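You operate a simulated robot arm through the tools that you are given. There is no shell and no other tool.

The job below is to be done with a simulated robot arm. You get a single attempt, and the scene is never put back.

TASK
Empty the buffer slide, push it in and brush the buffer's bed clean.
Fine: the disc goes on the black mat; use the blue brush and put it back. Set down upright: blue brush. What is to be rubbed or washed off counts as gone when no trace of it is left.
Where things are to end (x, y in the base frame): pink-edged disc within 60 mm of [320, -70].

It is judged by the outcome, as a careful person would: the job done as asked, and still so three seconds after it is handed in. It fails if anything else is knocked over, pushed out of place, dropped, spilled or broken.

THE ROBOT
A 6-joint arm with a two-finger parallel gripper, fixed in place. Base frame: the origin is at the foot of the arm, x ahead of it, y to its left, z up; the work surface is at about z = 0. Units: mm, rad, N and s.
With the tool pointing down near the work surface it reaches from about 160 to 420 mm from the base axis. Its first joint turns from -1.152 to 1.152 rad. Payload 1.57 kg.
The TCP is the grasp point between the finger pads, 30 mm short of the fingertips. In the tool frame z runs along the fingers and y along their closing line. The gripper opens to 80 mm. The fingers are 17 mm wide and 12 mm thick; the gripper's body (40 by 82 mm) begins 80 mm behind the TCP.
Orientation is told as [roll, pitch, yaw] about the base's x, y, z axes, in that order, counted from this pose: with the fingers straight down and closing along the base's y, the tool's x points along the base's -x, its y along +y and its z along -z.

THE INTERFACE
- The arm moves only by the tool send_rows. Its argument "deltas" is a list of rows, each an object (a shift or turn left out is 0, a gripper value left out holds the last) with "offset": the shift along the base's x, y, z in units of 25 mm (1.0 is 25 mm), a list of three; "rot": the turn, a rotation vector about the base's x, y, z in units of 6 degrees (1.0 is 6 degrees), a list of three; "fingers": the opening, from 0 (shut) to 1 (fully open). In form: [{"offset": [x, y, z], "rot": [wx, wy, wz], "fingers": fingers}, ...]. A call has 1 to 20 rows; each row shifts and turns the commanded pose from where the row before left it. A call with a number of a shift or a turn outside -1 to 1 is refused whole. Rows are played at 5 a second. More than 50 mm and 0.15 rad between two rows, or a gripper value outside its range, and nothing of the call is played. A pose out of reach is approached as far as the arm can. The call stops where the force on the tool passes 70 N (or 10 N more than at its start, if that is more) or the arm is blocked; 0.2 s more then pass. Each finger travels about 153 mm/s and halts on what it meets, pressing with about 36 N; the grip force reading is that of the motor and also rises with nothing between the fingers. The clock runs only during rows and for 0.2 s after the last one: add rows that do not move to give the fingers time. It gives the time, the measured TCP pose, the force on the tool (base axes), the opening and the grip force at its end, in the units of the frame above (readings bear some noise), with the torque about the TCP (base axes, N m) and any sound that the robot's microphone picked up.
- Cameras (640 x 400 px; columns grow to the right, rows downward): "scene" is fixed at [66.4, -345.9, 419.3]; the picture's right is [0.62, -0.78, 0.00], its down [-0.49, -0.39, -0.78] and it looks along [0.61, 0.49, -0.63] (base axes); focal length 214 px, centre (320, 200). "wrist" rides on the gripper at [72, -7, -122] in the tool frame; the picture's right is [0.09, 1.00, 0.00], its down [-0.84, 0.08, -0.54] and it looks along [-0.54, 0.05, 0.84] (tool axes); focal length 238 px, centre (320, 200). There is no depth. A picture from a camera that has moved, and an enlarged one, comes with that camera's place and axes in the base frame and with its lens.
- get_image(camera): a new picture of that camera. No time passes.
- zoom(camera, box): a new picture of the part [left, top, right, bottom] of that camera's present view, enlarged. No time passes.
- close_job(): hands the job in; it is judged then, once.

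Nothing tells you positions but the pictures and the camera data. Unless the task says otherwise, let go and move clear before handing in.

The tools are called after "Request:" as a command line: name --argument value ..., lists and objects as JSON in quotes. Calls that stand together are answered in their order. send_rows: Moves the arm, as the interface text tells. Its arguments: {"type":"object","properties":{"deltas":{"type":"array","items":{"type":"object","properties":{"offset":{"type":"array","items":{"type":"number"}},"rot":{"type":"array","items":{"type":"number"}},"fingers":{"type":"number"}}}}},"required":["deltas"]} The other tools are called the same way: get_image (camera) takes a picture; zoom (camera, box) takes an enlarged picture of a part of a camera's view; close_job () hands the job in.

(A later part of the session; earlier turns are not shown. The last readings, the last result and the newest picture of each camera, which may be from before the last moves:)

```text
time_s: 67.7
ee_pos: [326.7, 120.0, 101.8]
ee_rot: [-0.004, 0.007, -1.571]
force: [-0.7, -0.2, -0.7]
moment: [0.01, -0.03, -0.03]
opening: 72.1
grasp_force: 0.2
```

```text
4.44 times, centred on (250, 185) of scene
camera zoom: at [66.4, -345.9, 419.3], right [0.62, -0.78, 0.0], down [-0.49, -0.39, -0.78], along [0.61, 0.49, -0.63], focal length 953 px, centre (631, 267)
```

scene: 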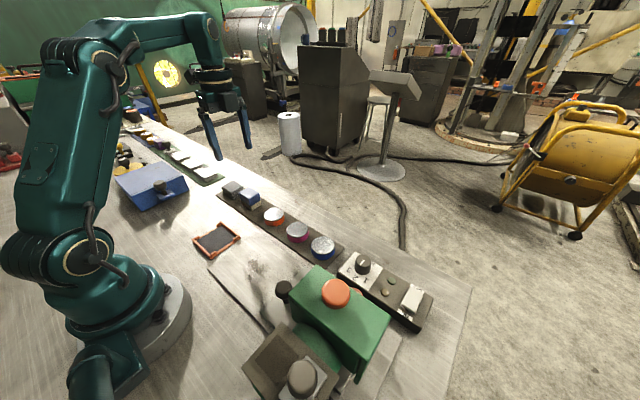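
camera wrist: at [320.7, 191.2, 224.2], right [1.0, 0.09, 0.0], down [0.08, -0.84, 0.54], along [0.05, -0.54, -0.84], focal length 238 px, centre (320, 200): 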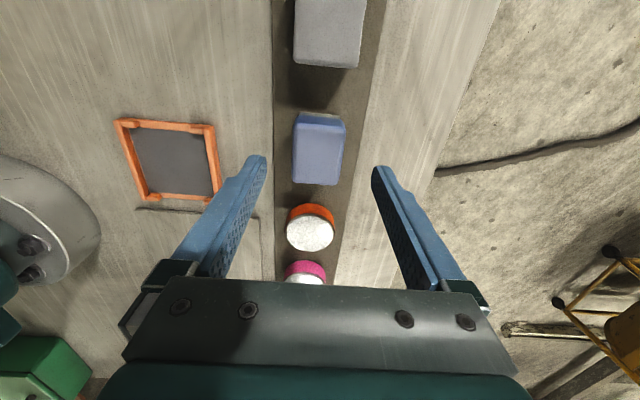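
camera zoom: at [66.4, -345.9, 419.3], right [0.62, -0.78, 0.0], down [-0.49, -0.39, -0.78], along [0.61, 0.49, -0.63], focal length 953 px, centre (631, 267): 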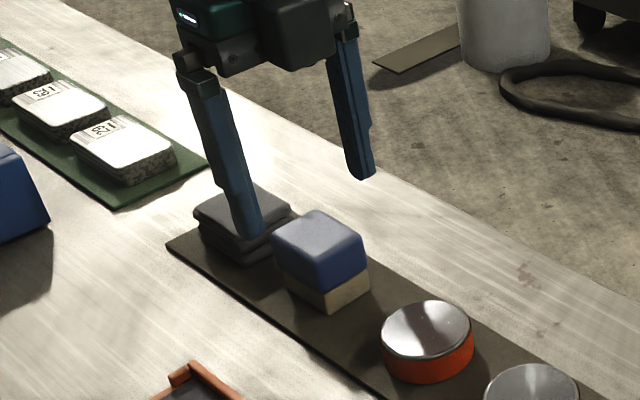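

The brush is centered at about (326.5, 119.7), right under the TCP. I descend to grip it with the tips at about z=16.

Request:
send_rows --deltas '[{"offset": [0, 0, -0.8]}, {"offset": [0, 0, -0.8]}, {"offset": [0, 0, -0.4]}, {"offset": [0, 0, -0.2]}, {}]'

Request:
get_image --camera "wrist"

Request:
zoom --camera "scene" --box '[190, 140, 310, 230]'

```text
time_s: 68.9
ee_pos: [326.2, 117.8, 45.9]
ee_rot: [-0.004, 0.005, -1.57]
force: [-0.7, -0.4, -0.3]
moment: [-0.02, 0.02, -0.01]
opening: 71.9
grasp_force: 0.2
```

```text
taken
camera wrist: at [320.6, 189.2, 168.7], right [1.0, 0.09, 0.0], down [0.08, -0.84, 0.54], along [0.05, -0.54, -0.84], focal length 238 px, centre (320, 200)
```

wrist: 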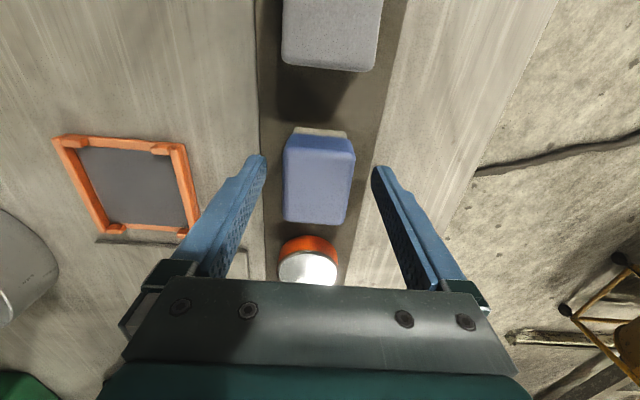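

```text
4.44 times, centred on (250, 185) of scene
camera zoom: at [66.4, -345.9, 419.3], right [0.62, -0.78, 0.0], down [-0.49, -0.39, -0.78], along [0.61, 0.49, -0.63], focal length 953 px, centre (631, 267)
```

zoom: 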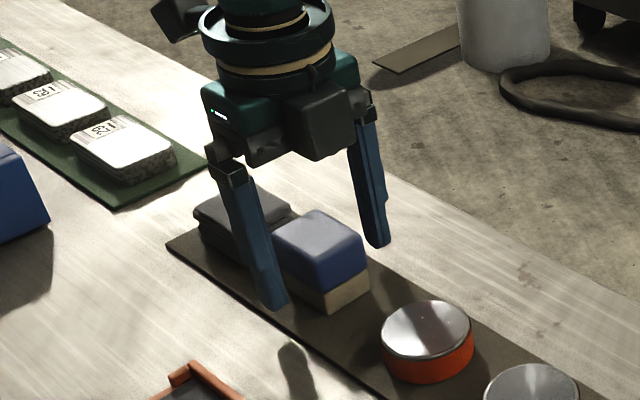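

The fingers flank the brush's long sides and are clear of its neighbours. I close, then lift gently.

Request:
send_rows --deltas '[{"fingers": 0.0}, {}, {}, {}]'

Request:
send_rows --deltas '[{"offset": [0, 0, 0.1]}, {"offset": [0, 0, 0.2]}, {"offset": [0, 0, 0.3]}, {"offset": [0, 0, 0.4]}, {"offset": [0, 0, 0.4]}, {"offset": [0, 0, 0.4]}, {"offset": [0, 0, 0.4]}, {"offset": [0, 0, 0.3]}, {}]'

Request:
get_image --camera "wrist"

Request:
zoom --camera "scene" --box '[190, 120, 330, 230]'

```text
time_s: 69.9
ee_pos: [327.0, 118.6, 47.2]
ee_rot: [-0.002, 0.006, -1.571]
force: [-0.2, -0.4, 0.1]
moment: [0.01, -0.01, -0.02]
opening: 39.3
grasp_force: 36.1
```

```text
time_s: 71.9
ee_pos: [323.4, 119.6, 110.3]
ee_rot: [-0.003, 0.006, -1.569]
force: [-0.6, 1.0, -1.0]
moment: [-0.02, 0.03, 0.0]
opening: 39.1
grasp_force: 36.4
```

```text
taken
camera wrist: at [318.4, 190.1, 232.7], right [1.0, 0.09, 0.0], down [0.08, -0.84, 0.54], along [0.05, -0.54, -0.84], focal length 238 px, centre (320, 200)
```

wrist: 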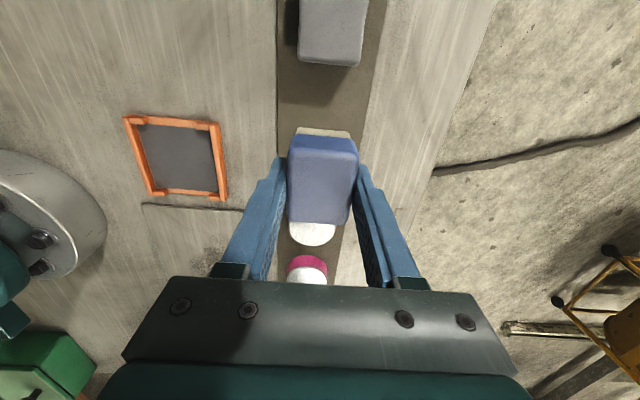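

```text
3.64 times, centred on (260, 175) of scene
camera zoom: at [66.4, -345.9, 419.3], right [0.62, -0.78, 0.0], down [-0.49, -0.39, -0.78], along [0.61, 0.49, -0.63], focal length 780 px, centre (538, 291)
```

zoom: 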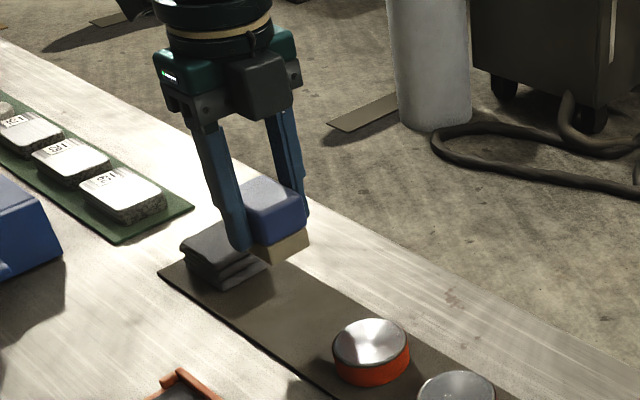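

The brush is held level (39 mm grip) and lifts cleanly. I carry it over to the bed's free end at about (195, -10).

Request:
send_rows --deltas '[{"offset": [0, 0, 0.6]}, {"offset": [-0.3, -0.3, 0.6]}, {"offset": [-0.45, -0.45, 0]}, {"offset": [-0.45, -0.45, 0]}, {"offset": [-0.45, -0.45, 0]}, {"offset": [-0.45, -0.45, 0]}, {"offset": [-0.45, -0.45, 0]}, {"offset": [-0.45, -0.45, 0]}, {"offset": [-0.45, -0.45, 0]}, {"offset": [-0.45, -0.45, 0]}, {"offset": [-0.45, -0.45, 0]}, {"offset": [-0.45, -0.45, 0]}, {"offset": [-0.35, -0.35, 0]}, {}]'

Request:
get_image --camera "wrist"

Request:
get_image --camera "scene"

```text
time_s: 74.9
ee_pos: [198.0, -9.0, 139.3]
ee_rot: [-0.004, 0.006, -1.572]
force: [0.9, 0.2, -0.3]
moment: [-0.01, 0.02, 0.01]
opening: 39.1
grasp_force: 36.1
```

```text
taken
camera wrist: at [191.8, 62.3, 260.6], right [1.0, 0.09, 0.0], down [0.08, -0.84, 0.54], along [0.05, -0.54, -0.84], focal length 238 px, centre (320, 200)
```

wrist: 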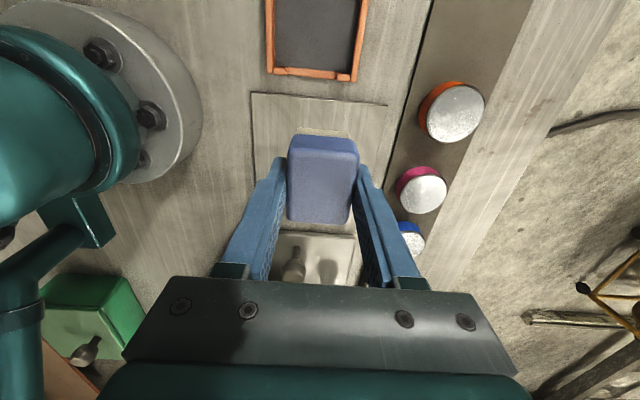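

```text
taken
```

scene: 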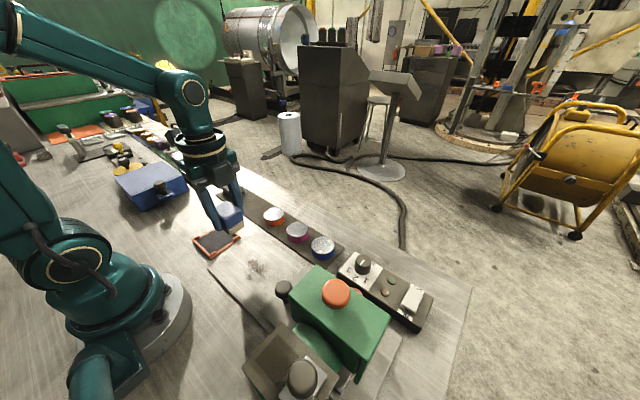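

The bed's +y edge is at y≈20 and the framed tray begins at y≈37, so there is room. I lower the brush toward the bed, slowly at the end.

Request:
send_rows --deltas '[{"offset": [0, 0, -0.8]}, {"offset": [0, 0, -0.8]}, {"offset": [0, 0, -0.8]}, {"offset": [0, 0, -0.6]}, {"offset": [0, 0, -0.2]}, {}]'

Request:
send_rows --deltas '[{"offset": [0, 0, -0.06]}, {"offset": [0, 0, -0.06]}, {}]'

```text
time_s: 76.3
ee_pos: [197.4, -8.9, 59.2]
ee_rot: [-0.004, 0.005, -1.57]
force: [1.5, 0.2, -0.2]
moment: [0.01, 0.02, 0.01]
opening: 39.1
grasp_force: 36.4
```

```text
time_s: 77.1
ee_pos: [196.3, -8.5, 55.8]
ee_rot: [-0.005, 0.005, -1.572]
force: [-0.5, -0.1, -1.5]
moment: [-0.04, 0.0, 0.03]
opening: 39.2
grasp_force: 36.0
```

Request:
send_rows --deltas '[{"offset": [0, 0, -0.06]}, {"offset": [0, 0, -0.06]}, {}]'

Request:
zoom --camera "scene" --box '[180, 200, 280, 290]'

```text
time_s: 77.9
ee_pos: [196.4, -7.8, 54.1]
ee_rot: [-0.004, 0.005, -1.572]
force: [-0.3, 1.3, -0.7]
moment: [0.04, 0.0, 0.0]
opening: 39.2
grasp_force: 36.1
```

```text
4.44 times, centred on (230, 245) of scene
camera zoom: at [66.4, -345.9, 419.3], right [0.62, -0.78, 0.0], down [-0.49, -0.39, -0.78], along [0.61, 0.49, -0.63], focal length 953 px, centre (720, 0)
```

zoom: 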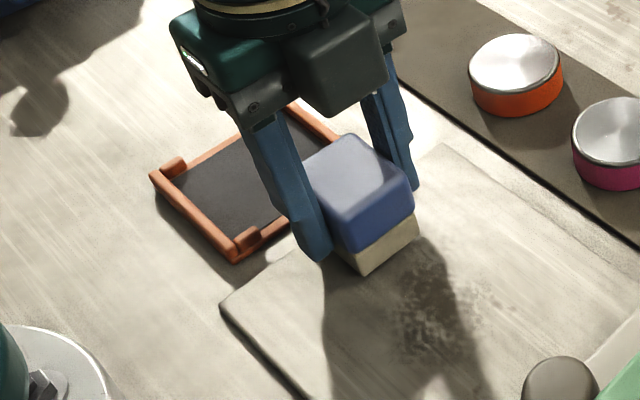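

Still no contact at z≈54. I lower further in small steps.

Request:
send_rows --deltas '[{"offset": [0, 0, -0.05]}, {"offset": [0, 0, -0.05]}, {}]'

Request:
send_rows --deltas '[{"offset": [0, 0, -0.04]}, {"offset": [0, 0, -0.04]}, {}]'

```text
time_s: 78.7
ee_pos: [197.0, -10.1, 51.1]
ee_rot: [-0.004, 0.005, -1.573]
force: [-0.4, -0.3, -0.8]
moment: [0.03, 0.02, -0.03]
opening: 39.2
grasp_force: 36.0
```

```text
time_s: 79.5
ee_pos: [197.4, -9.1, 48.2]
ee_rot: [-0.004, 0.005, -1.571]
force: [-2.3, -4.0, 12.9]
moment: [-0.11, -0.08, -0.08]
opening: 39.2
grasp_force: 35.7
```

The bristles press the bed with about 13 N. I make the first stroke in -y along the middle of the smudge, stopping short of the slide.

Request:
send_rows --deltas '[{"offset": [0, -0.3, 0]}, {"offset": [0, -0.3, 0]}, {"offset": [0, -0.3, 0]}, {"offset": [0, -0.3, 0]}, {"offset": [0, -0.3, 0]}, {"offset": [0, -0.3, 0]}, {"offset": [0, -0.3, 0]}, {}]'

Request:
get_image --camera "wrist"

Request:
zoom --camera "scene" --box '[180, 200, 300, 310]'

```text
time_s: 81.3
ee_pos: [197.8, -63.5, 49.1]
ee_rot: [-0.003, 0.004, -1.571]
force: [0.3, 0.5, -0.7]
moment: [0.02, 0.0, 0.0]
opening: 39.2
grasp_force: 35.6
```

```text
taken
camera wrist: at [190.8, 8.5, 171.6], right [1.0, 0.09, 0.0], down [0.08, -0.84, 0.54], along [0.05, -0.54, -0.84], focal length 238 px, centre (320, 200)
```

wrist: 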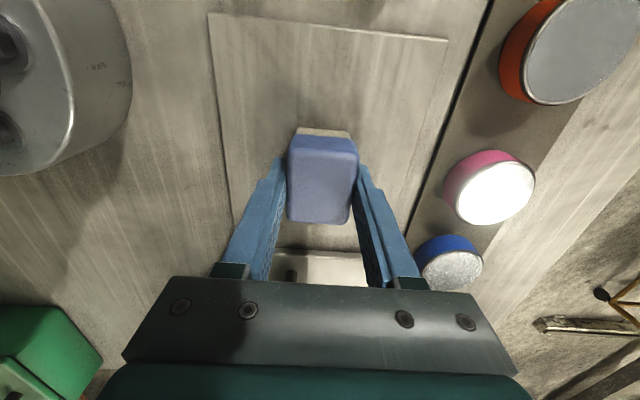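

```text
3.64 times, centred on (240, 255) of scene
camera zoom: at [66.4, -345.9, 419.3], right [0.62, -0.78, 0.0], down [-0.49, -0.39, -0.78], along [0.61, 0.49, -0.63], focal length 780 px, centre (611, 0)
```

zoom: 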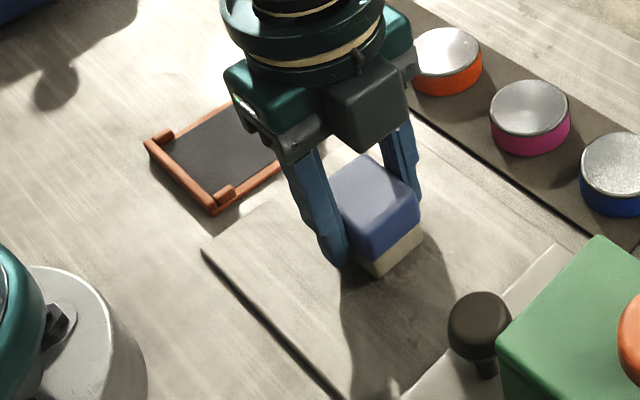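

The force dropped to zero along the stroke, so I press down slightly until I feel contact again.

Request:
send_rows --deltas '[{"offset": [0, 0, -0.04]}, {}]'

Request:
send_rows --deltas '[{"offset": [0, 0, -0.04]}, {}]'

```text
time_s: 81.9
ee_pos: [195.8, -62.5, 48.9]
ee_rot: [-0.003, 0.005, -1.571]
force: [0.3, -0.5, 0.1]
moment: [0.0, -0.02, 0.02]
opening: 39.2
grasp_force: 35.9
```

```text
time_s: 82.5
ee_pos: [197.2, -63.1, 48.4]
ee_rot: [-0.004, 0.003, -1.571]
force: [-7.7, -6.0, 31.8]
moment: [-0.11, 0.11, -0.02]
opening: 39.3
grasp_force: 36.0
```

Contact is back at about 32 N, so the hold is stiff. I continue the stroke to y≈-115.

Request:
send_rows --deltas '[{"offset": [0, -0.3, 0.01]}, {"offset": [0, -0.3, 0]}, {"offset": [0, -0.3, 0]}, {"offset": [0, -0.3, 0]}, {}]'

Request:
send_rows --deltas '[{"offset": [0, -0.3, 0]}, {"offset": [0, -0.3, 0]}, {"offset": [0, -0.3, 0]}, {}]'

Request:
get_image --camera "wrist"

```text
time_s: 83.7
ee_pos: [196.1, -91.4, 47.6]
ee_rot: [-0.006, 0.007, -1.571]
force: [0.8, 0.3, 6.3]
moment: [0.01, -0.16, 0.03]
opening: 38.9
grasp_force: 36.1
```

```text
time_s: 84.7
ee_pos: [197.2, -112.6, 47.6]
ee_rot: [-0.002, 0.005, -1.571]
force: [0.3, 2.7, 9.3]
moment: [0.0, -0.07, 0.06]
opening: 39.1
grasp_force: 36.1
```

```text
taken
camera wrist: at [191.0, -41.0, 169.7], right [1.0, 0.09, 0.0], down [0.08, -0.84, 0.54], along [0.05, -0.54, -0.84], focal length 238 px, centre (320, 200)
```

wrist: 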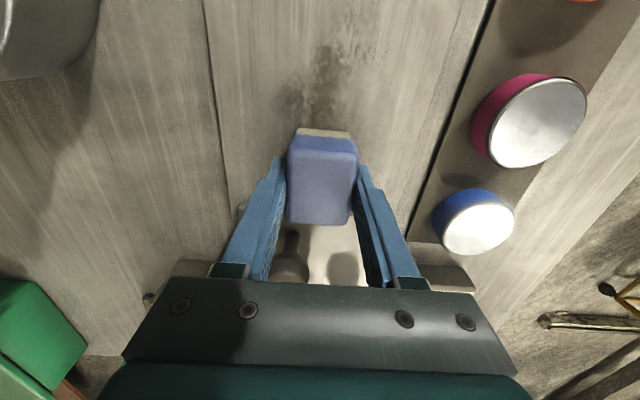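

Request:
zoom --camera "wrist" --box '[220, 0, 440, 160]'

Request:
zoom --camera "scene" --box '[200, 210, 310, 320]'

```text
2.50 times, centred on (330, 80) of wrist
camera zoom: at [191.0, -41.0, 169.7], right [1.0, 0.09, 0.0], down [0.08, -0.84, 0.54], along [0.05, -0.54, -0.84], focal length 596 px, centre (295, 500)
```

zoom: 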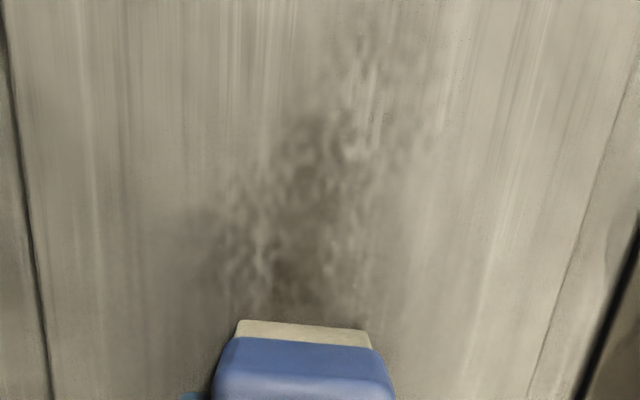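

```text
3.64 times, centred on (255, 265) of scene
camera zoom: at [66.4, -345.9, 419.3], right [0.62, -0.78, 0.0], down [-0.49, -0.39, -0.78], along [0.61, 0.49, -0.63], focal length 780 px, centre (556, -36)
```

zoom: 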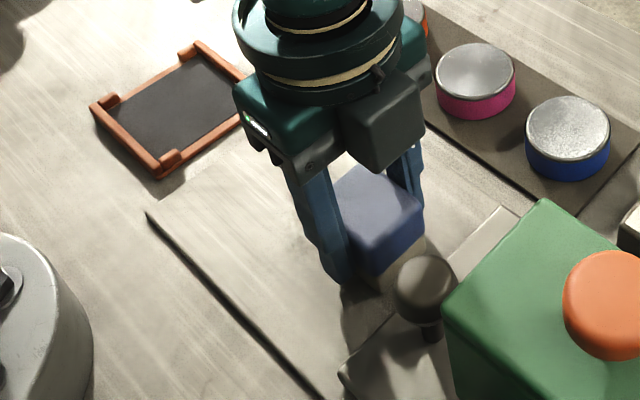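

The smudge is only partly affected, as the first half lacked contact. Now I stroke back in +y under about 10 N.

Request:
send_rows --deltas '[{"offset": [0, 0.2, -0.01]}, {"offset": [0, 0.3, 0]}, {"offset": [0, 0.3, 0]}, {"offset": [0, 0.3, 0]}, {"offset": [0, 0.3, 0]}, {}]'

Request:
send_rows --deltas '[{"offset": [0, 0.3, 0]}, {"offset": [0, 0.3, 0]}, {"offset": [0, 0.3, 0]}, {"offset": [0, 0.3, 0]}, {"offset": [0, 0.3, 0]}, {"offset": [0, 0.3, 0]}, {"offset": [0, 0.3, 0]}, {"offset": [0, 0.3, 0]}, {}]'

Request:
get_image --camera "wrist"

Request:
zoom --camera "scene" --box '[200, 210, 310, 320]'

```text
time_s: 86.1
ee_pos: [194.7, -78.3, 46.4]
ee_rot: [-0.003, 0.005, -1.572]
force: [3.3, -3.8, 17.2]
moment: [-0.06, -0.19, -0.02]
opening: 39.5
grasp_force: 36.3
```

```text
time_s: 88.1
ee_pos: [195.2, -20.2, 46.0]
ee_rot: [-0.004, 0.006, -1.571]
force: [0.4, 0.0, -0.6]
moment: [0.04, -0.01, -0.02]
opening: 38.9
grasp_force: 35.9
```

```text
taken
camera wrist: at [190.0, 51.3, 168.4], right [1.0, 0.09, 0.0], down [0.08, -0.84, 0.54], along [0.05, -0.54, -0.84], focal length 238 px, centre (320, 200)
```

wrist: 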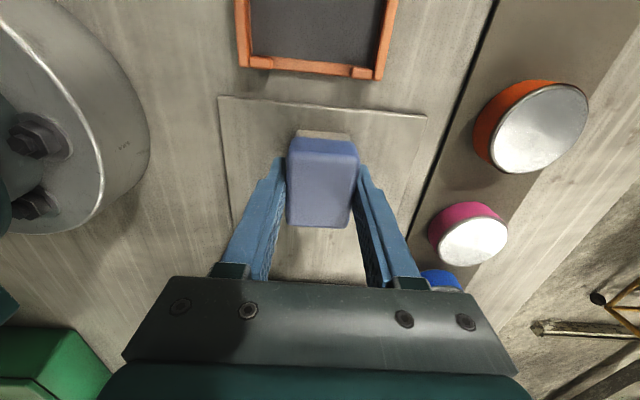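

```text
3.64 times, centred on (255, 265) of scene
camera zoom: at [66.4, -345.9, 419.3], right [0.62, -0.78, 0.0], down [-0.49, -0.39, -0.78], along [0.61, 0.49, -0.63], focal length 780 px, centre (556, -36)
```

zoom: 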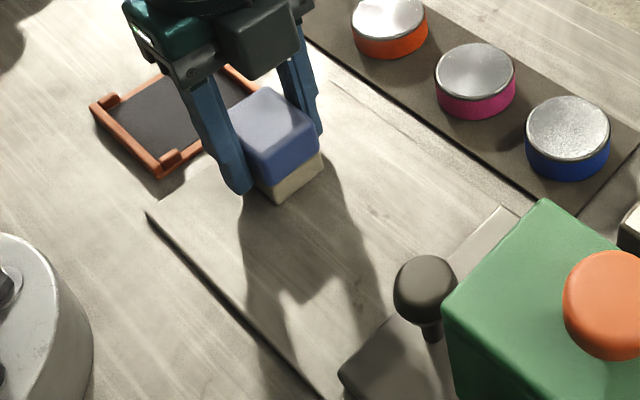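

The smudge looks much weaker from here. I lift the brush and move it aside to get a clear view of the bed.

Request:
send_rows --deltas '[{"offset": [0, 0, 0.5]}, {"offset": [0, 0, 0.9]}, {"offset": [0, 0, 0.9]}, {"offset": [0, 0, 0.9]}, {"offset": [0, 0, 0.8]}, {"offset": [0, -0.8, 0]}, {"offset": [0, -0.9, 0]}, {"offset": [0, -0.9, 0]}, {"offset": [0, -0.9, 0]}, {}]'

Request:
get_image --camera "wrist"

Request:
zoom --camera "wrist" --box '[200, 0, 420, 150]'

Request:
zoom --camera "scene" --box '[190, 210, 310, 320]'

```text
time_s: 90.3
ee_pos: [196.4, -108.3, 147.7]
ee_rot: [-0.003, 0.006, -1.57]
force: [0.5, 0.4, -0.7]
moment: [0.01, -0.04, -0.03]
opening: 39.0
grasp_force: 36.4
```

```text
taken
camera wrist: at [190.9, -37.0, 269.7], right [1.0, 0.09, 0.0], down [0.08, -0.84, 0.54], along [0.05, -0.54, -0.84], focal length 238 px, centre (320, 200)
```

wrist: 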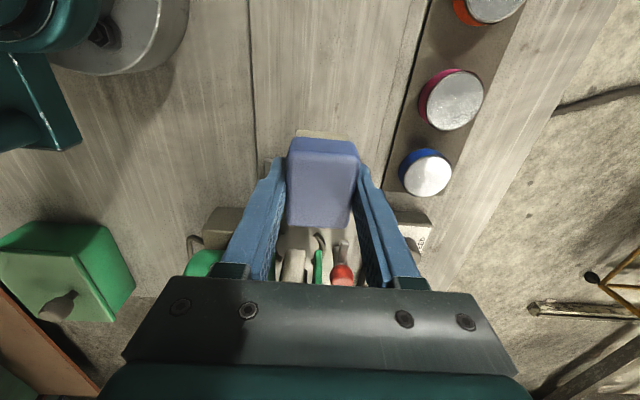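

```text
2.67 times, centred on (310, 75) of wrist
camera zoom: at [190.9, -37.0, 269.7], right [1.0, 0.09, 0.0], down [0.08, -0.84, 0.54], along [0.05, -0.54, -0.84], focal length 636 px, centre (347, 533)
```

zoom: 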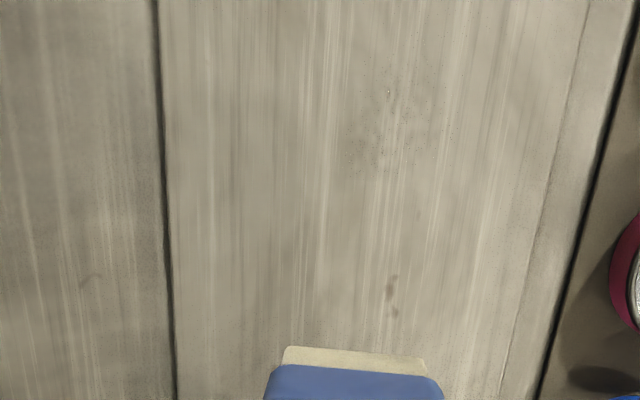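

```text
3.64 times, centred on (250, 265) of scene
camera zoom: at [66.4, -345.9, 419.3], right [0.62, -0.78, 0.0], down [-0.49, -0.39, -0.78], along [0.61, 0.49, -0.63], focal length 780 px, centre (574, -36)
```

zoom: 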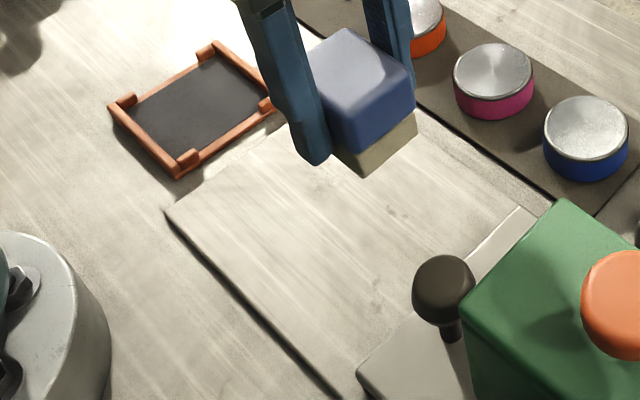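

The bed is almost clean: only a faint speckle remains around x 185–225, y -55 to -15, where contact was lost. I return for more strokes there.

Request:
send_rows --deltas '[{"offset": [0.15, 0.8, 0]}, {"offset": [0.15, 0.8, 0]}, {"offset": [0.15, 0.8, 0]}, {"offset": [0.15, 0.8, 0]}, {"offset": [0, 0.8, -0.6]}, {"offset": [0, 0, -0.9]}, {"offset": [0, 0, -0.9]}, {"offset": [0, 0, -0.9]}, {"offset": [0, 0, -0.5]}, {}]'

Request:
send_rows --deltas '[{"offset": [0, 0, -0.06]}, {"offset": [0, 0, -0.05]}, {}]'

```text
time_s: 92.5
ee_pos: [213.0, -7.9, 51.4]
ee_rot: [-0.003, 0.006, -1.571]
force: [0.6, 0.4, 0.2]
moment: [0.0, 0.02, 0.01]
opening: 39.5
grasp_force: 36.4
```

```text
time_s: 93.3
ee_pos: [212.2, -6.0, 49.4]
ee_rot: [-0.004, 0.006, -1.57]
force: [-0.2, -0.3, -0.8]
moment: [-0.01, -0.02, 0.0]
opening: 39.1
grasp_force: 35.9
```

Request:
send_rows --deltas '[{"offset": [0, 0, -0.06]}, {"offset": [0, 0, -0.05]}, {}]'

Request:
send_rows --deltas '[{"offset": [0, 0, -0.03]}, {"offset": [0, 0, -0.02]}, {}]'

```text
time_s: 94.1
ee_pos: [211.9, -5.2, 47.6]
ee_rot: [-0.005, 0.006, -1.569]
force: [0.2, 0.4, -0.1]
moment: [0.0, 0.02, 0.02]
opening: 38.9
grasp_force: 36.0
```

```text
time_s: 94.9
ee_pos: [211.5, -5.5, 45.8]
ee_rot: [-0.003, 0.005, -1.57]
force: [0.9, -0.3, -0.4]
moment: [-0.01, -0.01, 0.02]
opening: 39.2
grasp_force: 36.2
```

Request:
send_rows --deltas '[{"offset": [0, 0, -0.03]}, {"offset": [0, 0, -0.02]}, {}]'

Request:
zoom --camera "scene" --box '[190, 200, 300, 290]'

```text
time_s: 95.7
ee_pos: [211.0, -5.2, 43.2]
ee_rot: [-0.004, 0.004, -1.571]
force: [-6.6, 5.9, 32.5]
moment: [0.1, 0.07, -0.02]
opening: 39.0
grasp_force: 36.6
```

```text
4.44 times, centred on (245, 245) of scene
camera zoom: at [66.3, -345.9, 419.3], right [0.62, -0.78, 0.0], down [-0.49, -0.39, -0.78], along [0.61, 0.49, -0.63], focal length 953 px, centre (653, 0)
```

zoom: 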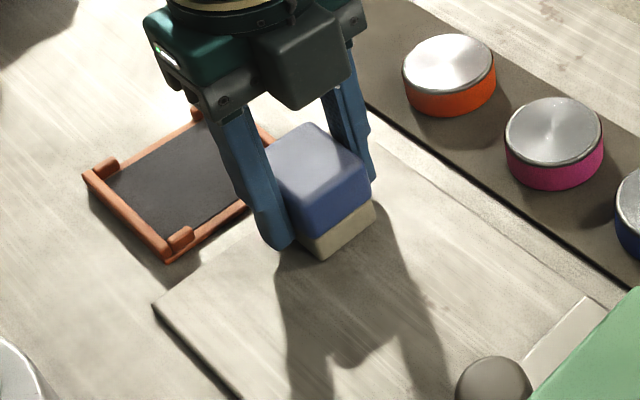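

Contact is at about 32 N. I ease off half a millimetre and stroke toward -y in short stretches with force checks.

Request:
send_rows --deltas '[{"offset": [0, -0.2, 0.015]}, {"offset": [0, -0.25, 0]}, {"offset": [0, -0.25, 0]}, {"offset": [0, -0.25, 0]}, {}]'

Request:
send_rows --deltas '[{"offset": [0, -0.25, -0.01]}, {"offset": [0, -0.25, 0]}, {"offset": [0, -0.25, 0]}, {"offset": [0, -0.25, 0]}, {}]'

```text
time_s: 96.9
ee_pos: [212.0, -31.7, 44.2]
ee_rot: [-0.007, 0.006, -1.571]
force: [-0.4, 3.1, 10.4]
moment: [0.03, -0.16, 0.03]
opening: 39.3
grasp_force: 35.9
```

```text
time_s: 98.1
ee_pos: [213.4, -55.8, 45.1]
ee_rot: [-0.004, 0.007, -1.571]
force: [0.9, 7.5, 24.9]
moment: [0.12, -0.12, 0.02]
opening: 39.0
grasp_force: 36.0
```

Contact holds well (10–25 N). I continue this lane to y≈-114.

Request:
send_rows --deltas '[{"offset": [0, -0.25, 0]}, {"offset": [0, -0.25, 0]}, {"offset": [0, -0.25, 0]}, {"offset": [0, -0.25, 0]}, {}]'

Request:
send_rows --deltas '[{"offset": [0, -0.25, 0]}, {"offset": [0, -0.25, 0]}, {"offset": [0, -0.25, 0]}, {"offset": [0, -0.25, 0]}, {"offset": [0, -0.25, 0]}, {}]'

```text
time_s: 99.3
ee_pos: [213.1, -79.9, 44.2]
ee_rot: [-0.005, 0.005, -1.57]
force: [-0.2, 4.1, 16.8]
moment: [-0.03, -0.12, 0.03]
opening: 39.2
grasp_force: 36.1
```

```text
time_s: 100.7
ee_pos: [210.8, -110.3, 44.4]
ee_rot: [-0.006, 0.005, -1.571]
force: [-0.7, 0.7, 3.2]
moment: [-0.07, -0.05, -0.01]
opening: 39.1
grasp_force: 35.8
```

Lane x≈212 is done. I shift to x≈176 while pressing lightly and stroke back toward +y.

Request:
send_rows --deltas '[{"offset": [-0.3, 0, -0.015]}, {"offset": [-0.3, 0, 0]}, {"offset": [-0.3, 0, 0]}, {"offset": [-0.3, 0, 0]}, {"offset": [-0.2, 0, 0]}, {}]'

Request:
send_rows --deltas '[{"offset": [0, 0.25, 0]}, {"offset": [0, 0.25, 0]}, {"offset": [0, 0.25, 0]}, {"offset": [0, 0.25, 0]}, {}]'

```text
time_s: 102.1
ee_pos: [176.0, -111.9, 44.8]
ee_rot: [-0.003, 0.005, -1.571]
force: [0.2, 0.0, -0.7]
moment: [0.03, 0.0, 0.02]
opening: 39.5
grasp_force: 35.2
```

```text
time_s: 103.3
ee_pos: [178.6, -85.8, 43.8]
ee_rot: [-0.001, 0.005, -1.57]
force: [1.0, -4.2, 13.9]
moment: [-0.18, -0.06, 0.01]
opening: 39.2
grasp_force: 36.4
```

Contact is 14 N here. I continue toward +y, lowering a hair along the way as contact tended to fade at that end.

Request:
send_rows --deltas '[{"offset": [0, 0.25, 0]}, {"offset": [0, 0.25, -0.01]}, {"offset": [0, 0.25, 0]}, {"offset": [0, 0.25, 0]}, {}]'

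Request:
send_rows --deltas '[{"offset": [0, 0.25, -0.01]}, {"offset": [0, 0.25, 0]}, {"offset": [0, 0.25, -0.01]}, {"offset": [0, 0.25, 0]}, {}]'

Request:
send_rows --deltas '[{"offset": [0, 0.25, 0]}, {"offset": [0, 0.25, 0]}, {"offset": [0, 0.25, 0]}, {"offset": [0, 0.1, 0]}, {}]'

```text
time_s: 104.5
ee_pos: [175.4, -60.2, 43.7]
ee_rot: [-0.006, 0.005, -1.572]
force: [-0.2, -2.3, 10.9]
moment: [-0.04, -0.17, -0.03]
opening: 39.2
grasp_force: 36.2
```

```text
time_s: 105.7
ee_pos: [175.5, -37.1, 42.1]
ee_rot: [-0.005, 0.005, -1.571]
force: [0.3, -7.7, 27.9]
moment: [0.04, -0.05, 0.02]
opening: 39.4
grasp_force: 35.1
```

```text
time_s: 106.9
ee_pos: [177.3, -14.8, 42.9]
ee_rot: [-0.006, 0.006, -1.57]
force: [-0.8, -0.8, 0.1]
moment: [0.03, -0.03, 0.0]
opening: 39.0
grasp_force: 36.3
```

Next is the middle lane x≈198, where the faint speckle was. I shift, re-establish contact, and stroke toward -y.

Request:
send_rows --deltas '[{"offset": [0.3, 0.1, 0]}, {"offset": [0.3, 0.1, 0]}, {"offset": [0.25, 0, -0.02]}, {}]'

Request:
send_rows --deltas '[{"offset": [0, 0, -0.02]}, {}]'

```text
time_s: 107.9
ee_pos: [197.4, -9.9, 42.5]
ee_rot: [-0.003, 0.005, -1.57]
force: [-0.5, 0.3, -0.4]
moment: [0.0, 0.04, 0.03]
opening: 39.1
grasp_force: 36.0
```

```text
time_s: 108.5
ee_pos: [198.3, -9.1, 42.7]
ee_rot: [-0.003, 0.006, -1.57]
force: [-3.8, 0.8, 9.3]
moment: [0.2, -0.03, 0.11]
opening: 39.2
grasp_force: 36.2
```

Request:
send_rows --deltas '[{"offset": [0, -0.25, 0]}, {"offset": [0, -0.25, 0]}, {"offset": [0, -0.25, 0]}, {"offset": [0, -0.25, 0]}, {}]'

Request:
send_rows --deltas '[{"offset": [0, -0.25, 0]}, {"offset": [0, -0.25, 0]}, {"offset": [0, -0.25, 0]}, {"offset": [0, -0.25, 0]}, {}]'

Request:
send_rows --deltas '[{"offset": [0, -0.25, 0]}, {"offset": [0, -0.25, 0]}, {"offset": [0, -0.25, 0]}, {"offset": [0, -0.25, 0]}, {}]'

```text
time_s: 109.7
ee_pos: [197.3, -35.8, 43.3]
ee_rot: [-0.005, 0.006, -1.57]
force: [-0.3, 0.3, 0.2]
moment: [0.02, 0.01, 0.03]
opening: 39.1
grasp_force: 36.1
```

```text
time_s: 110.9
ee_pos: [198.9, -59.0, 42.1]
ee_rot: [-0.003, 0.005, -1.571]
force: [0.2, 2.1, 6.7]
moment: [0.21, -0.06, -0.02]
opening: 39.1
grasp_force: 36.0
```

```text
time_s: 112.1
ee_pos: [197.5, -85.1, 42.9]
ee_rot: [-0.004, 0.007, -1.571]
force: [0.5, 0.1, -0.9]
moment: [-0.03, 0.0, -0.02]
opening: 39.2
grasp_force: 35.9
```

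Contact was patchy on that pass. I press a little more and stroke back toward +y over the same lane.

Request:
send_rows --deltas '[{"offset": [0, 0, -0.03]}, {}]'

Request:
send_rows --deltas '[{"offset": [0, 0.25, 0]}, {"offset": [0, 0.25, 0]}, {"offset": [0, 0.25, 0]}, {}]'

Request:
send_rows --deltas '[{"offset": [0, 0.25, -0.01]}, {"offset": [0, 0.25, 0]}, {"offset": [0, 0.25, -0.01]}, {"offset": [0, 0.25, 0]}, {}]'

Request:
send_rows --deltas '[{"offset": [0, 0.25, -0.01]}, {"offset": [0, 0.25, 0]}, {"offset": [0, 0.25, 0]}, {"offset": [0, 0.25, 0]}, {}]'

```text
time_s: 112.7
ee_pos: [198.3, -83.3, 40.8]
ee_rot: [-0.003, 0.004, -1.571]
force: [-8.8, -3.3, 32.4]
moment: [-0.01, 0.08, -0.01]
opening: 39.3
grasp_force: 36.0
```

```text
time_s: 113.7
ee_pos: [197.5, -65.8, 40.9]
ee_rot: [0.0, 0.003, -1.57]
force: [5.0, -8.0, 28.4]
moment: [0.01, -0.16, -0.03]
opening: 39.1
grasp_force: 35.8
```

```text
time_s: 114.9
ee_pos: [196.8, -41.4, 41.2]
ee_rot: [-0.003, 0.006, -1.571]
force: [0.1, 0.2, -0.7]
moment: [-0.01, -0.01, 0.0]
opening: 39.0
grasp_force: 36.4
```

```text
time_s: 116.1
ee_pos: [198.2, -17.2, 41.8]
ee_rot: [-0.004, 0.006, -1.571]
force: [0.7, -0.6, -0.2]
moment: [0.0, 0.02, -0.05]
opening: 39.4
grasp_force: 36.2
```

I lift the brush and check the bed again from above.

Request:
send_rows --deltas '[{"offset": [0, 0, 0.5]}, {"offset": [0, 0, 0.9]}, {"offset": [0, 0, 0.9]}, {"offset": [0, 0, 0.9]}, {"offset": [0, 0, 0.9]}, {"offset": [0, -0.8, 0.2]}, {"offset": [0, -0.9, 0]}, {"offset": [0, -0.9, 0]}, {"offset": [0, -0.9, 0]}, {}]'

Request:
get_image --camera "wrist"

Request:
zoom --camera "wrist" --box '[240, 0, 420, 140]'

Request:
zoom --camera "scene" --box '[200, 220, 300, 310]'

```text
time_s: 118.3
ee_pos: [199.9, -107.0, 151.0]
ee_rot: [-0.004, 0.005, -1.57]
force: [0.9, -0.5, -0.2]
moment: [0.06, -0.02, 0.03]
opening: 39.0
grasp_force: 35.7
```

```text
taken
camera wrist: at [194.6, -35.1, 272.6], right [1.0, 0.09, 0.0], down [0.08, -0.84, 0.54], along [0.05, -0.54, -0.84], focal length 238 px, centre (320, 200)
```

wrist: 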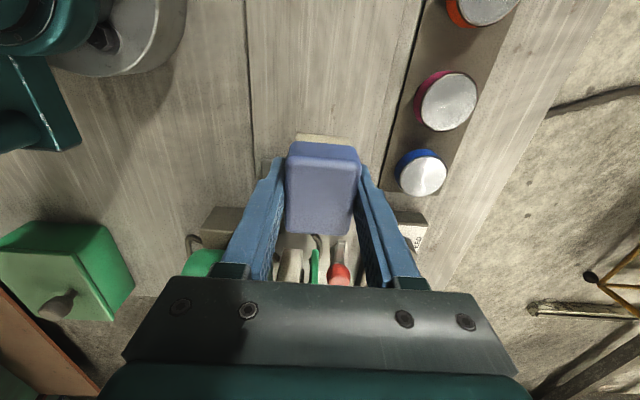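

```text
2.86 times, centred on (330, 70) of wrist
camera zoom: at [194.6, -35.1, 272.6], right [1.0, 0.09, 0.0], down [0.08, -0.84, 0.54], along [0.05, -0.54, -0.84], focal length 681 px, centre (291, 571)
```

zoom: 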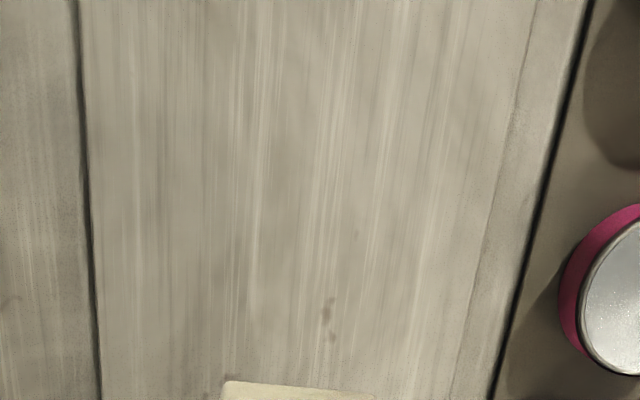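

```text
4.44 times, centred on (250, 265) of scene
camera zoom: at [66.4, -345.9, 419.3], right [0.62, -0.78, 0.0], down [-0.49, -0.39, -0.78], along [0.61, 0.49, -0.63], focal length 953 px, centre (631, -89)
```

zoom: 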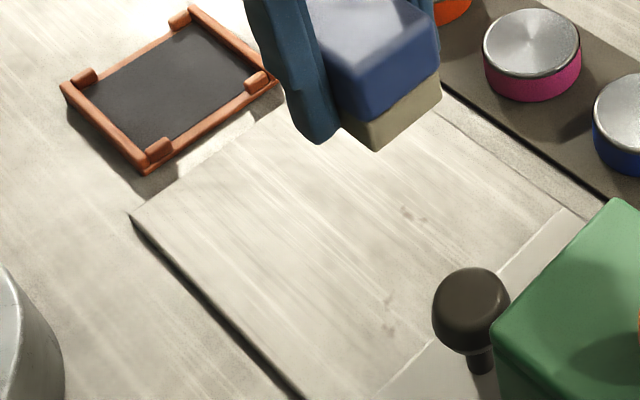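

The speckle is gone; what remains are two pairs of tiny brownish spots that also occur elsewhere in the bench's surface. I zoom in harder to be sure of both.

Request:
zoom --camera "wrist" --box '[270, 0, 350, 60]'

Request:
zoom --camera "wrist" --box '[250, 60, 390, 145]'

Request:
zoom --camera "scene" --box '[225, 240, 275, 285]'

Request:
zoom --camera "scene" --box '[330, 200, 470, 300]'

```text
6.67 times, centred on (310, 30) of wrist
camera zoom: at [194.6, -35.1, 272.6], right [1.0, 0.09, 0.0], down [0.08, -0.84, 0.54], along [0.05, -0.54, -0.84], focal length 1589 px, centre (387, 1333)
```

zoom: 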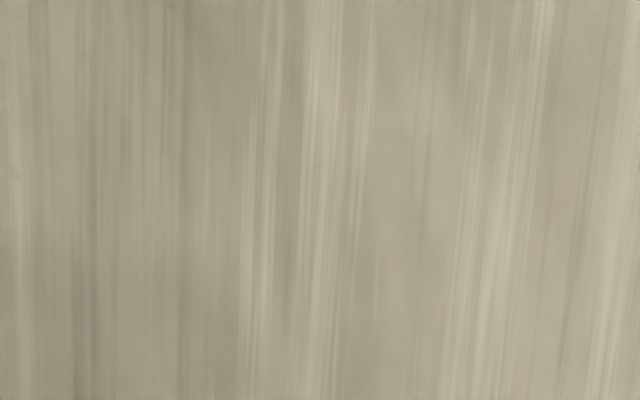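

```text
4.57 times, centred on (320, 102) of wrist
camera zoom: at [194.6, -35.1, 272.6], right [1.0, 0.09, 0.0], down [0.08, -0.84, 0.54], along [0.05, -0.54, -0.84], focal length 1090 px, centre (320, 646)
```

zoom: 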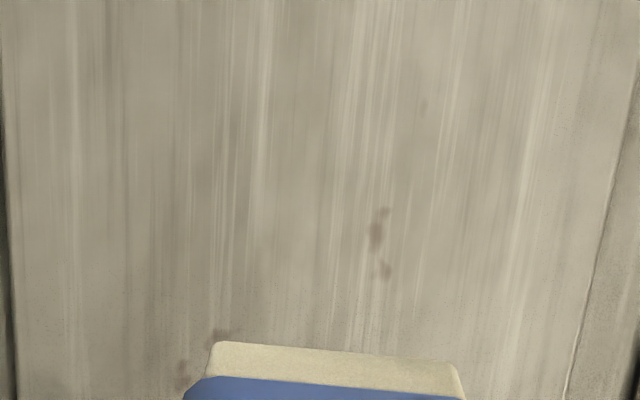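

```text
8.89 times, centred on (250, 262) of scene
camera zoom: at [66.4, -345.9, 419.3], right [0.62, -0.78, 0.0], down [-0.49, -0.39, -0.78], along [0.61, 0.49, -0.63], focal length 1906 px, centre (942, -356)
```

zoom: 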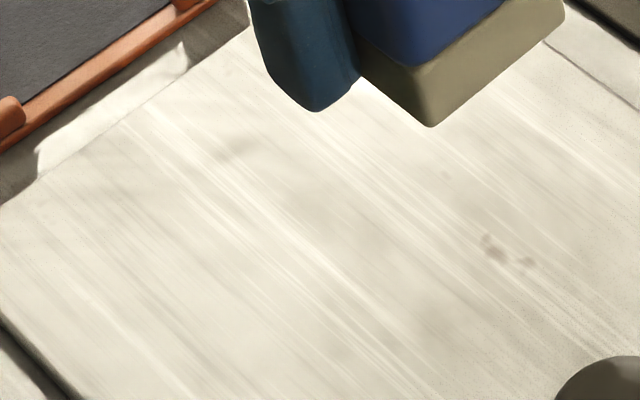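

```text
4.00 times, centred on (400, 250) of scene
camera zoom: at [66.4, -345.9, 419.3], right [0.62, -0.78, 0.0], down [-0.49, -0.39, -0.78], along [0.61, 0.49, -0.63], focal length 858 px, centre (0, 0)
```

zoom: 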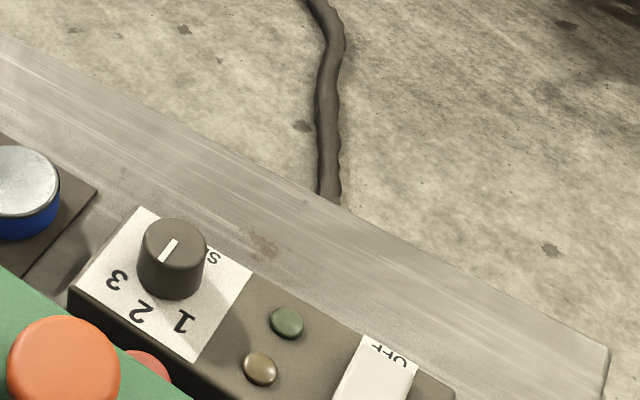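

The brown spots look like permanent stains: a well-pressed stroke left them unchanged, and the bench has the same ones. I shift the camera to inspect the bed's +y end, where I see some very fine dots.

Request:
send_rows --deltas '[{"offset": [0, 0.7, 0]}, {"offset": [0, 0.8, 0]}, {"offset": [0, 0.8, 0]}, {}]'

Request:
zoom --camera "wrist" --box '[240, 0, 400, 130]'

Request:
zoom --camera "wrist" --box '[270, 60, 370, 130]'

```text
time_s: 119.3
ee_pos: [198.3, -45.9, 150.6]
ee_rot: [-0.002, 0.005, -1.571]
force: [-0.4, 0.1, 0.1]
moment: [0.0, 0.03, 0.03]
opening: 39.0
grasp_force: 35.6
```

```text
3.08 times, centred on (320, 65) of wrist
camera zoom: at [192.1, 24.9, 273.0], right [1.0, 0.09, 0.0], down [0.08, -0.84, 0.54], along [0.05, -0.54, -0.84], focal length 733 px, centre (320, 615)
```

zoom: 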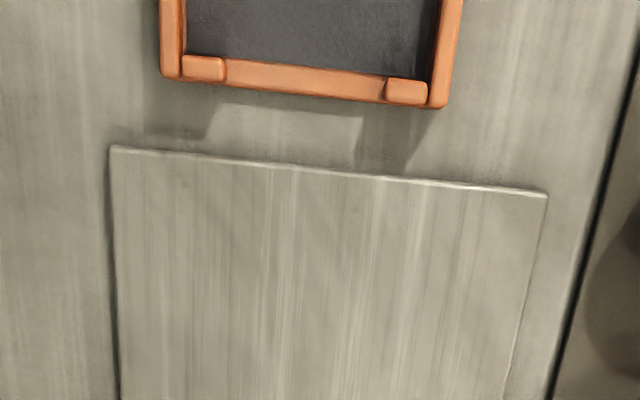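

```text
5.71 times, centred on (320, 95) of wrist
camera zoom: at [192.1, 24.9, 273.0], right [1.0, 0.09, 0.0], down [0.08, -0.84, 0.54], along [0.05, -0.54, -0.84], focal length 1362 px, centre (320, 800)
```

zoom: 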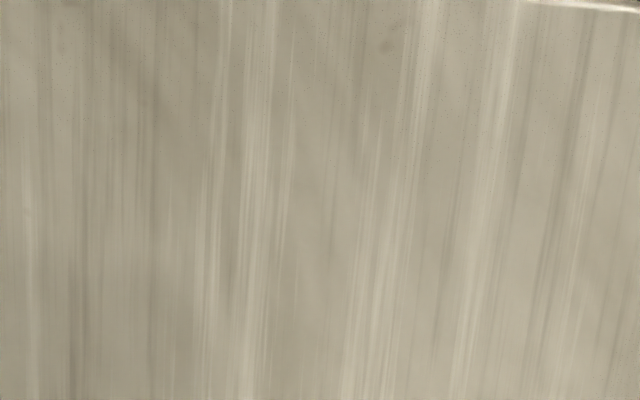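

The +y end is clean; the fine dots are just its grain. For certainty I add one more pass at x≈175 near y -90 to -116, where contact was weakest, over the last pair of spots.

Request:
send_rows --deltas '[{"offset": [-0.45, -0.9, 0]}, {"offset": [-0.45, -0.9, 0]}, {"offset": [0, 0, -0.9]}, {"offset": [0, 0, -0.9]}, {"offset": [0, 0, -0.9]}, {"offset": [0, 0, -0.9]}, {"offset": [0, 0, -0.5]}, {}]'

Request:
send_rows --deltas '[{"offset": [0, 0, -0.06]}, {"offset": [0, 0, -0.04]}, {}]'

```text
time_s: 121.1
ee_pos: [175.0, -91.5, 46.6]
ee_rot: [-0.004, 0.005, -1.571]
force: [0.2, 0.3, -0.5]
moment: [-0.01, 0.01, 0.02]
opening: 39.3
grasp_force: 36.0
```

```text
time_s: 121.9
ee_pos: [175.1, -91.3, 43.2]
ee_rot: [-0.005, 0.005, -1.571]
force: [0.2, 0.4, -0.9]
moment: [0.05, 0.0, 0.04]
opening: 39.1
grasp_force: 35.8
```

Request:
send_rows --deltas '[{"offset": [0, 0, -0.03]}, {}]'

Request:
send_rows --deltas '[{"offset": [0, 0, -0.03]}, {}]'

```text
time_s: 122.5
ee_pos: [174.8, -90.7, 42.4]
ee_rot: [-0.004, 0.004, -1.568]
force: [0.4, 0.4, -0.2]
moment: [0.01, -0.01, -0.02]
opening: 39.1
grasp_force: 36.1
```

```text
time_s: 123.1
ee_pos: [174.3, -92.0, 42.6]
ee_rot: [-0.002, 0.005, -1.571]
force: [-0.3, 0.0, -0.3]
moment: [-0.01, -0.02, 0.02]
opening: 39.4
grasp_force: 35.8
```

Request:
send_rows --deltas '[{"offset": [0, 0, -0.03]}, {}]'

Request:
zoom --camera "scene" --box '[200, 210, 310, 310]'

```text
time_s: 123.7
ee_pos: [175.7, -90.8, 43.1]
ee_rot: [-0.003, 0.005, -1.569]
force: [-0.6, -0.4, -0.8]
moment: [-0.02, 0.01, 0.04]
opening: 39.5
grasp_force: 35.7
```

```text
4.00 times, centred on (255, 260) of scene
camera zoom: at [66.4, -345.9, 419.3], right [0.62, -0.78, 0.0], down [-0.49, -0.39, -0.78], along [0.61, 0.49, -0.63], focal length 858 px, centre (580, -40)
```

zoom: 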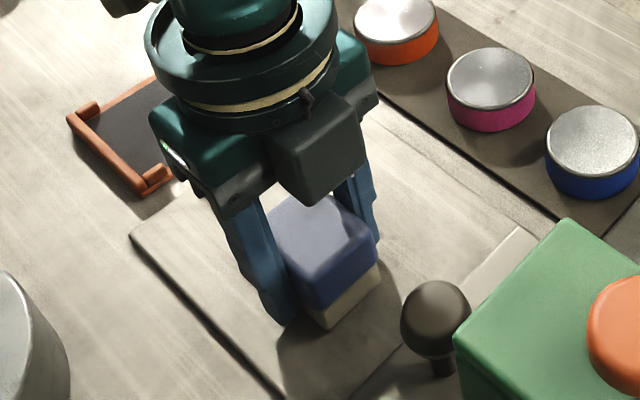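

No contact yet; the readings are noisy by about a millimetre. I continue down in fine steps.

Request:
send_rows --deltas '[{"offset": [0, 0, -0.03]}, {}]'

Request:
send_rows --deltas '[{"offset": [0, 0, -0.02]}, {}]'

```text
time_s: 124.3
ee_pos: [174.6, -90.5, 40.9]
ee_rot: [-0.003, 0.006, -1.571]
force: [0.1, 0.7, -1.6]
moment: [0.02, -0.04, -0.01]
opening: 39.2
grasp_force: 36.9
```

```text
time_s: 124.9
ee_pos: [175.9, -90.9, 39.6]
ee_rot: [-0.002, 0.004, -1.571]
force: [-0.5, 0.5, 2.0]
moment: [0.07, -0.05, 0.0]
opening: 39.4
grasp_force: 35.6
```

Contact begins here. I press a hair more and stroke to y≈-115 and back.

Request:
send_rows --deltas '[{"offset": [0, 0, -0.012]}, {"offset": [0, -0.2, 0]}, {"offset": [0, -0.2, 0]}, {"offset": [0, -0.2, 0]}, {"offset": [0, -0.2, 0]}, {"offset": [0, -0.2, 0]}, {}]'

Request:
send_rows --deltas '[{"offset": [-0.15, 0, -0.01]}, {"offset": [-0.15, 0, 0]}, {"offset": [0, 0.2, 0]}, {"offset": [0, 0.2, 0]}, {"offset": [0, 0.2, 0]}, {"offset": [0, 0.2, 0]}, {}]'

```text
time_s: 126.5
ee_pos: [174.7, -116.9, 39.6]
ee_rot: [-0.003, 0.005, -1.571]
force: [-0.3, 8.8, 30.6]
moment: [0.03, -0.1, 0.04]
opening: 39.1
grasp_force: 35.5
```

```text
time_s: 128.1
ee_pos: [166.7, -96.0, 40.5]
ee_rot: [-0.005, 0.005, -1.57]
force: [-0.2, -0.2, -0.3]
moment: [-0.04, 0.0, -0.02]
opening: 39.3
grasp_force: 36.5
```

The spots at (167…177, -116…-126) were passed under about 30 N. I lift off and check the bed once more.

Request:
send_rows --deltas '[{"offset": [0, 0, 0.5]}, {"offset": [0, 0, 0.9]}, {"offset": [0, 0, 0.9]}, {"offset": [0, 0, 0.9]}, {"offset": [0.5, 0, 0.9]}, {"offset": [0.9, 0.3, 0]}, {"offset": [0.9, 0.3, 0]}, {"offset": [0.9, 0.3, 0]}, {"offset": [0.9, 0.3, 0]}, {}]'

Request:
get_image --camera "scene"

Request:
zoom --camera "scene" --box '[200, 225, 300, 315]'

Request:
get_image --camera "wrist"

```text
time_s: 130.3
ee_pos: [270.2, -65.3, 141.1]
ee_rot: [-0.006, 0.006, -1.571]
force: [0.6, 0.1, -0.9]
moment: [0.03, 0.02, -0.01]
opening: 39.2
grasp_force: 36.5
```

```text
taken
```

scene: 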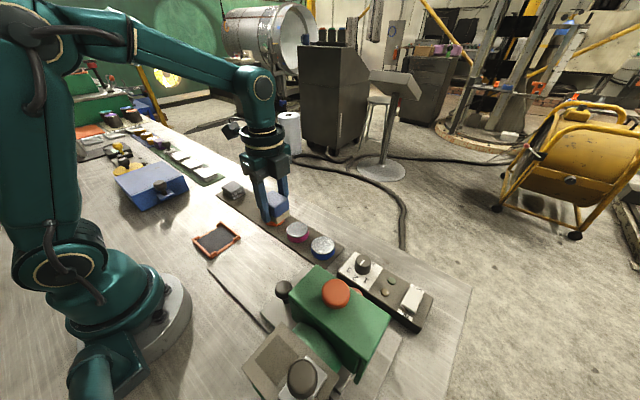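

```text
4.44 times, centred on (250, 270) of scene
camera zoom: at [66.4, -345.9, 419.3], right [0.62, -0.78, 0.0], down [-0.49, -0.39, -0.78], along [0.61, 0.49, -0.63], focal length 953 px, centre (631, -111)
```

zoom: 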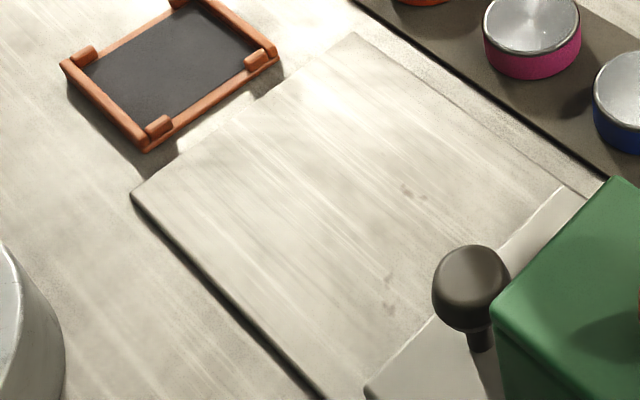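

```text
taken
camera wrist: at [264.8, 5.6, 262.7], right [1.0, 0.09, 0.0], down [0.08, -0.84, 0.54], along [0.05, -0.54, -0.84], focal length 238 px, centre (320, 200)
```

wrist: 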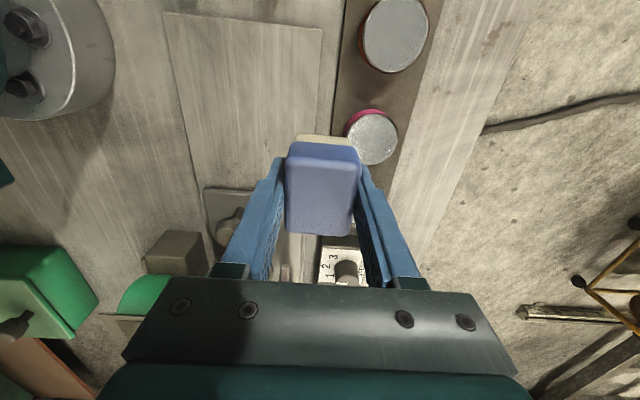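

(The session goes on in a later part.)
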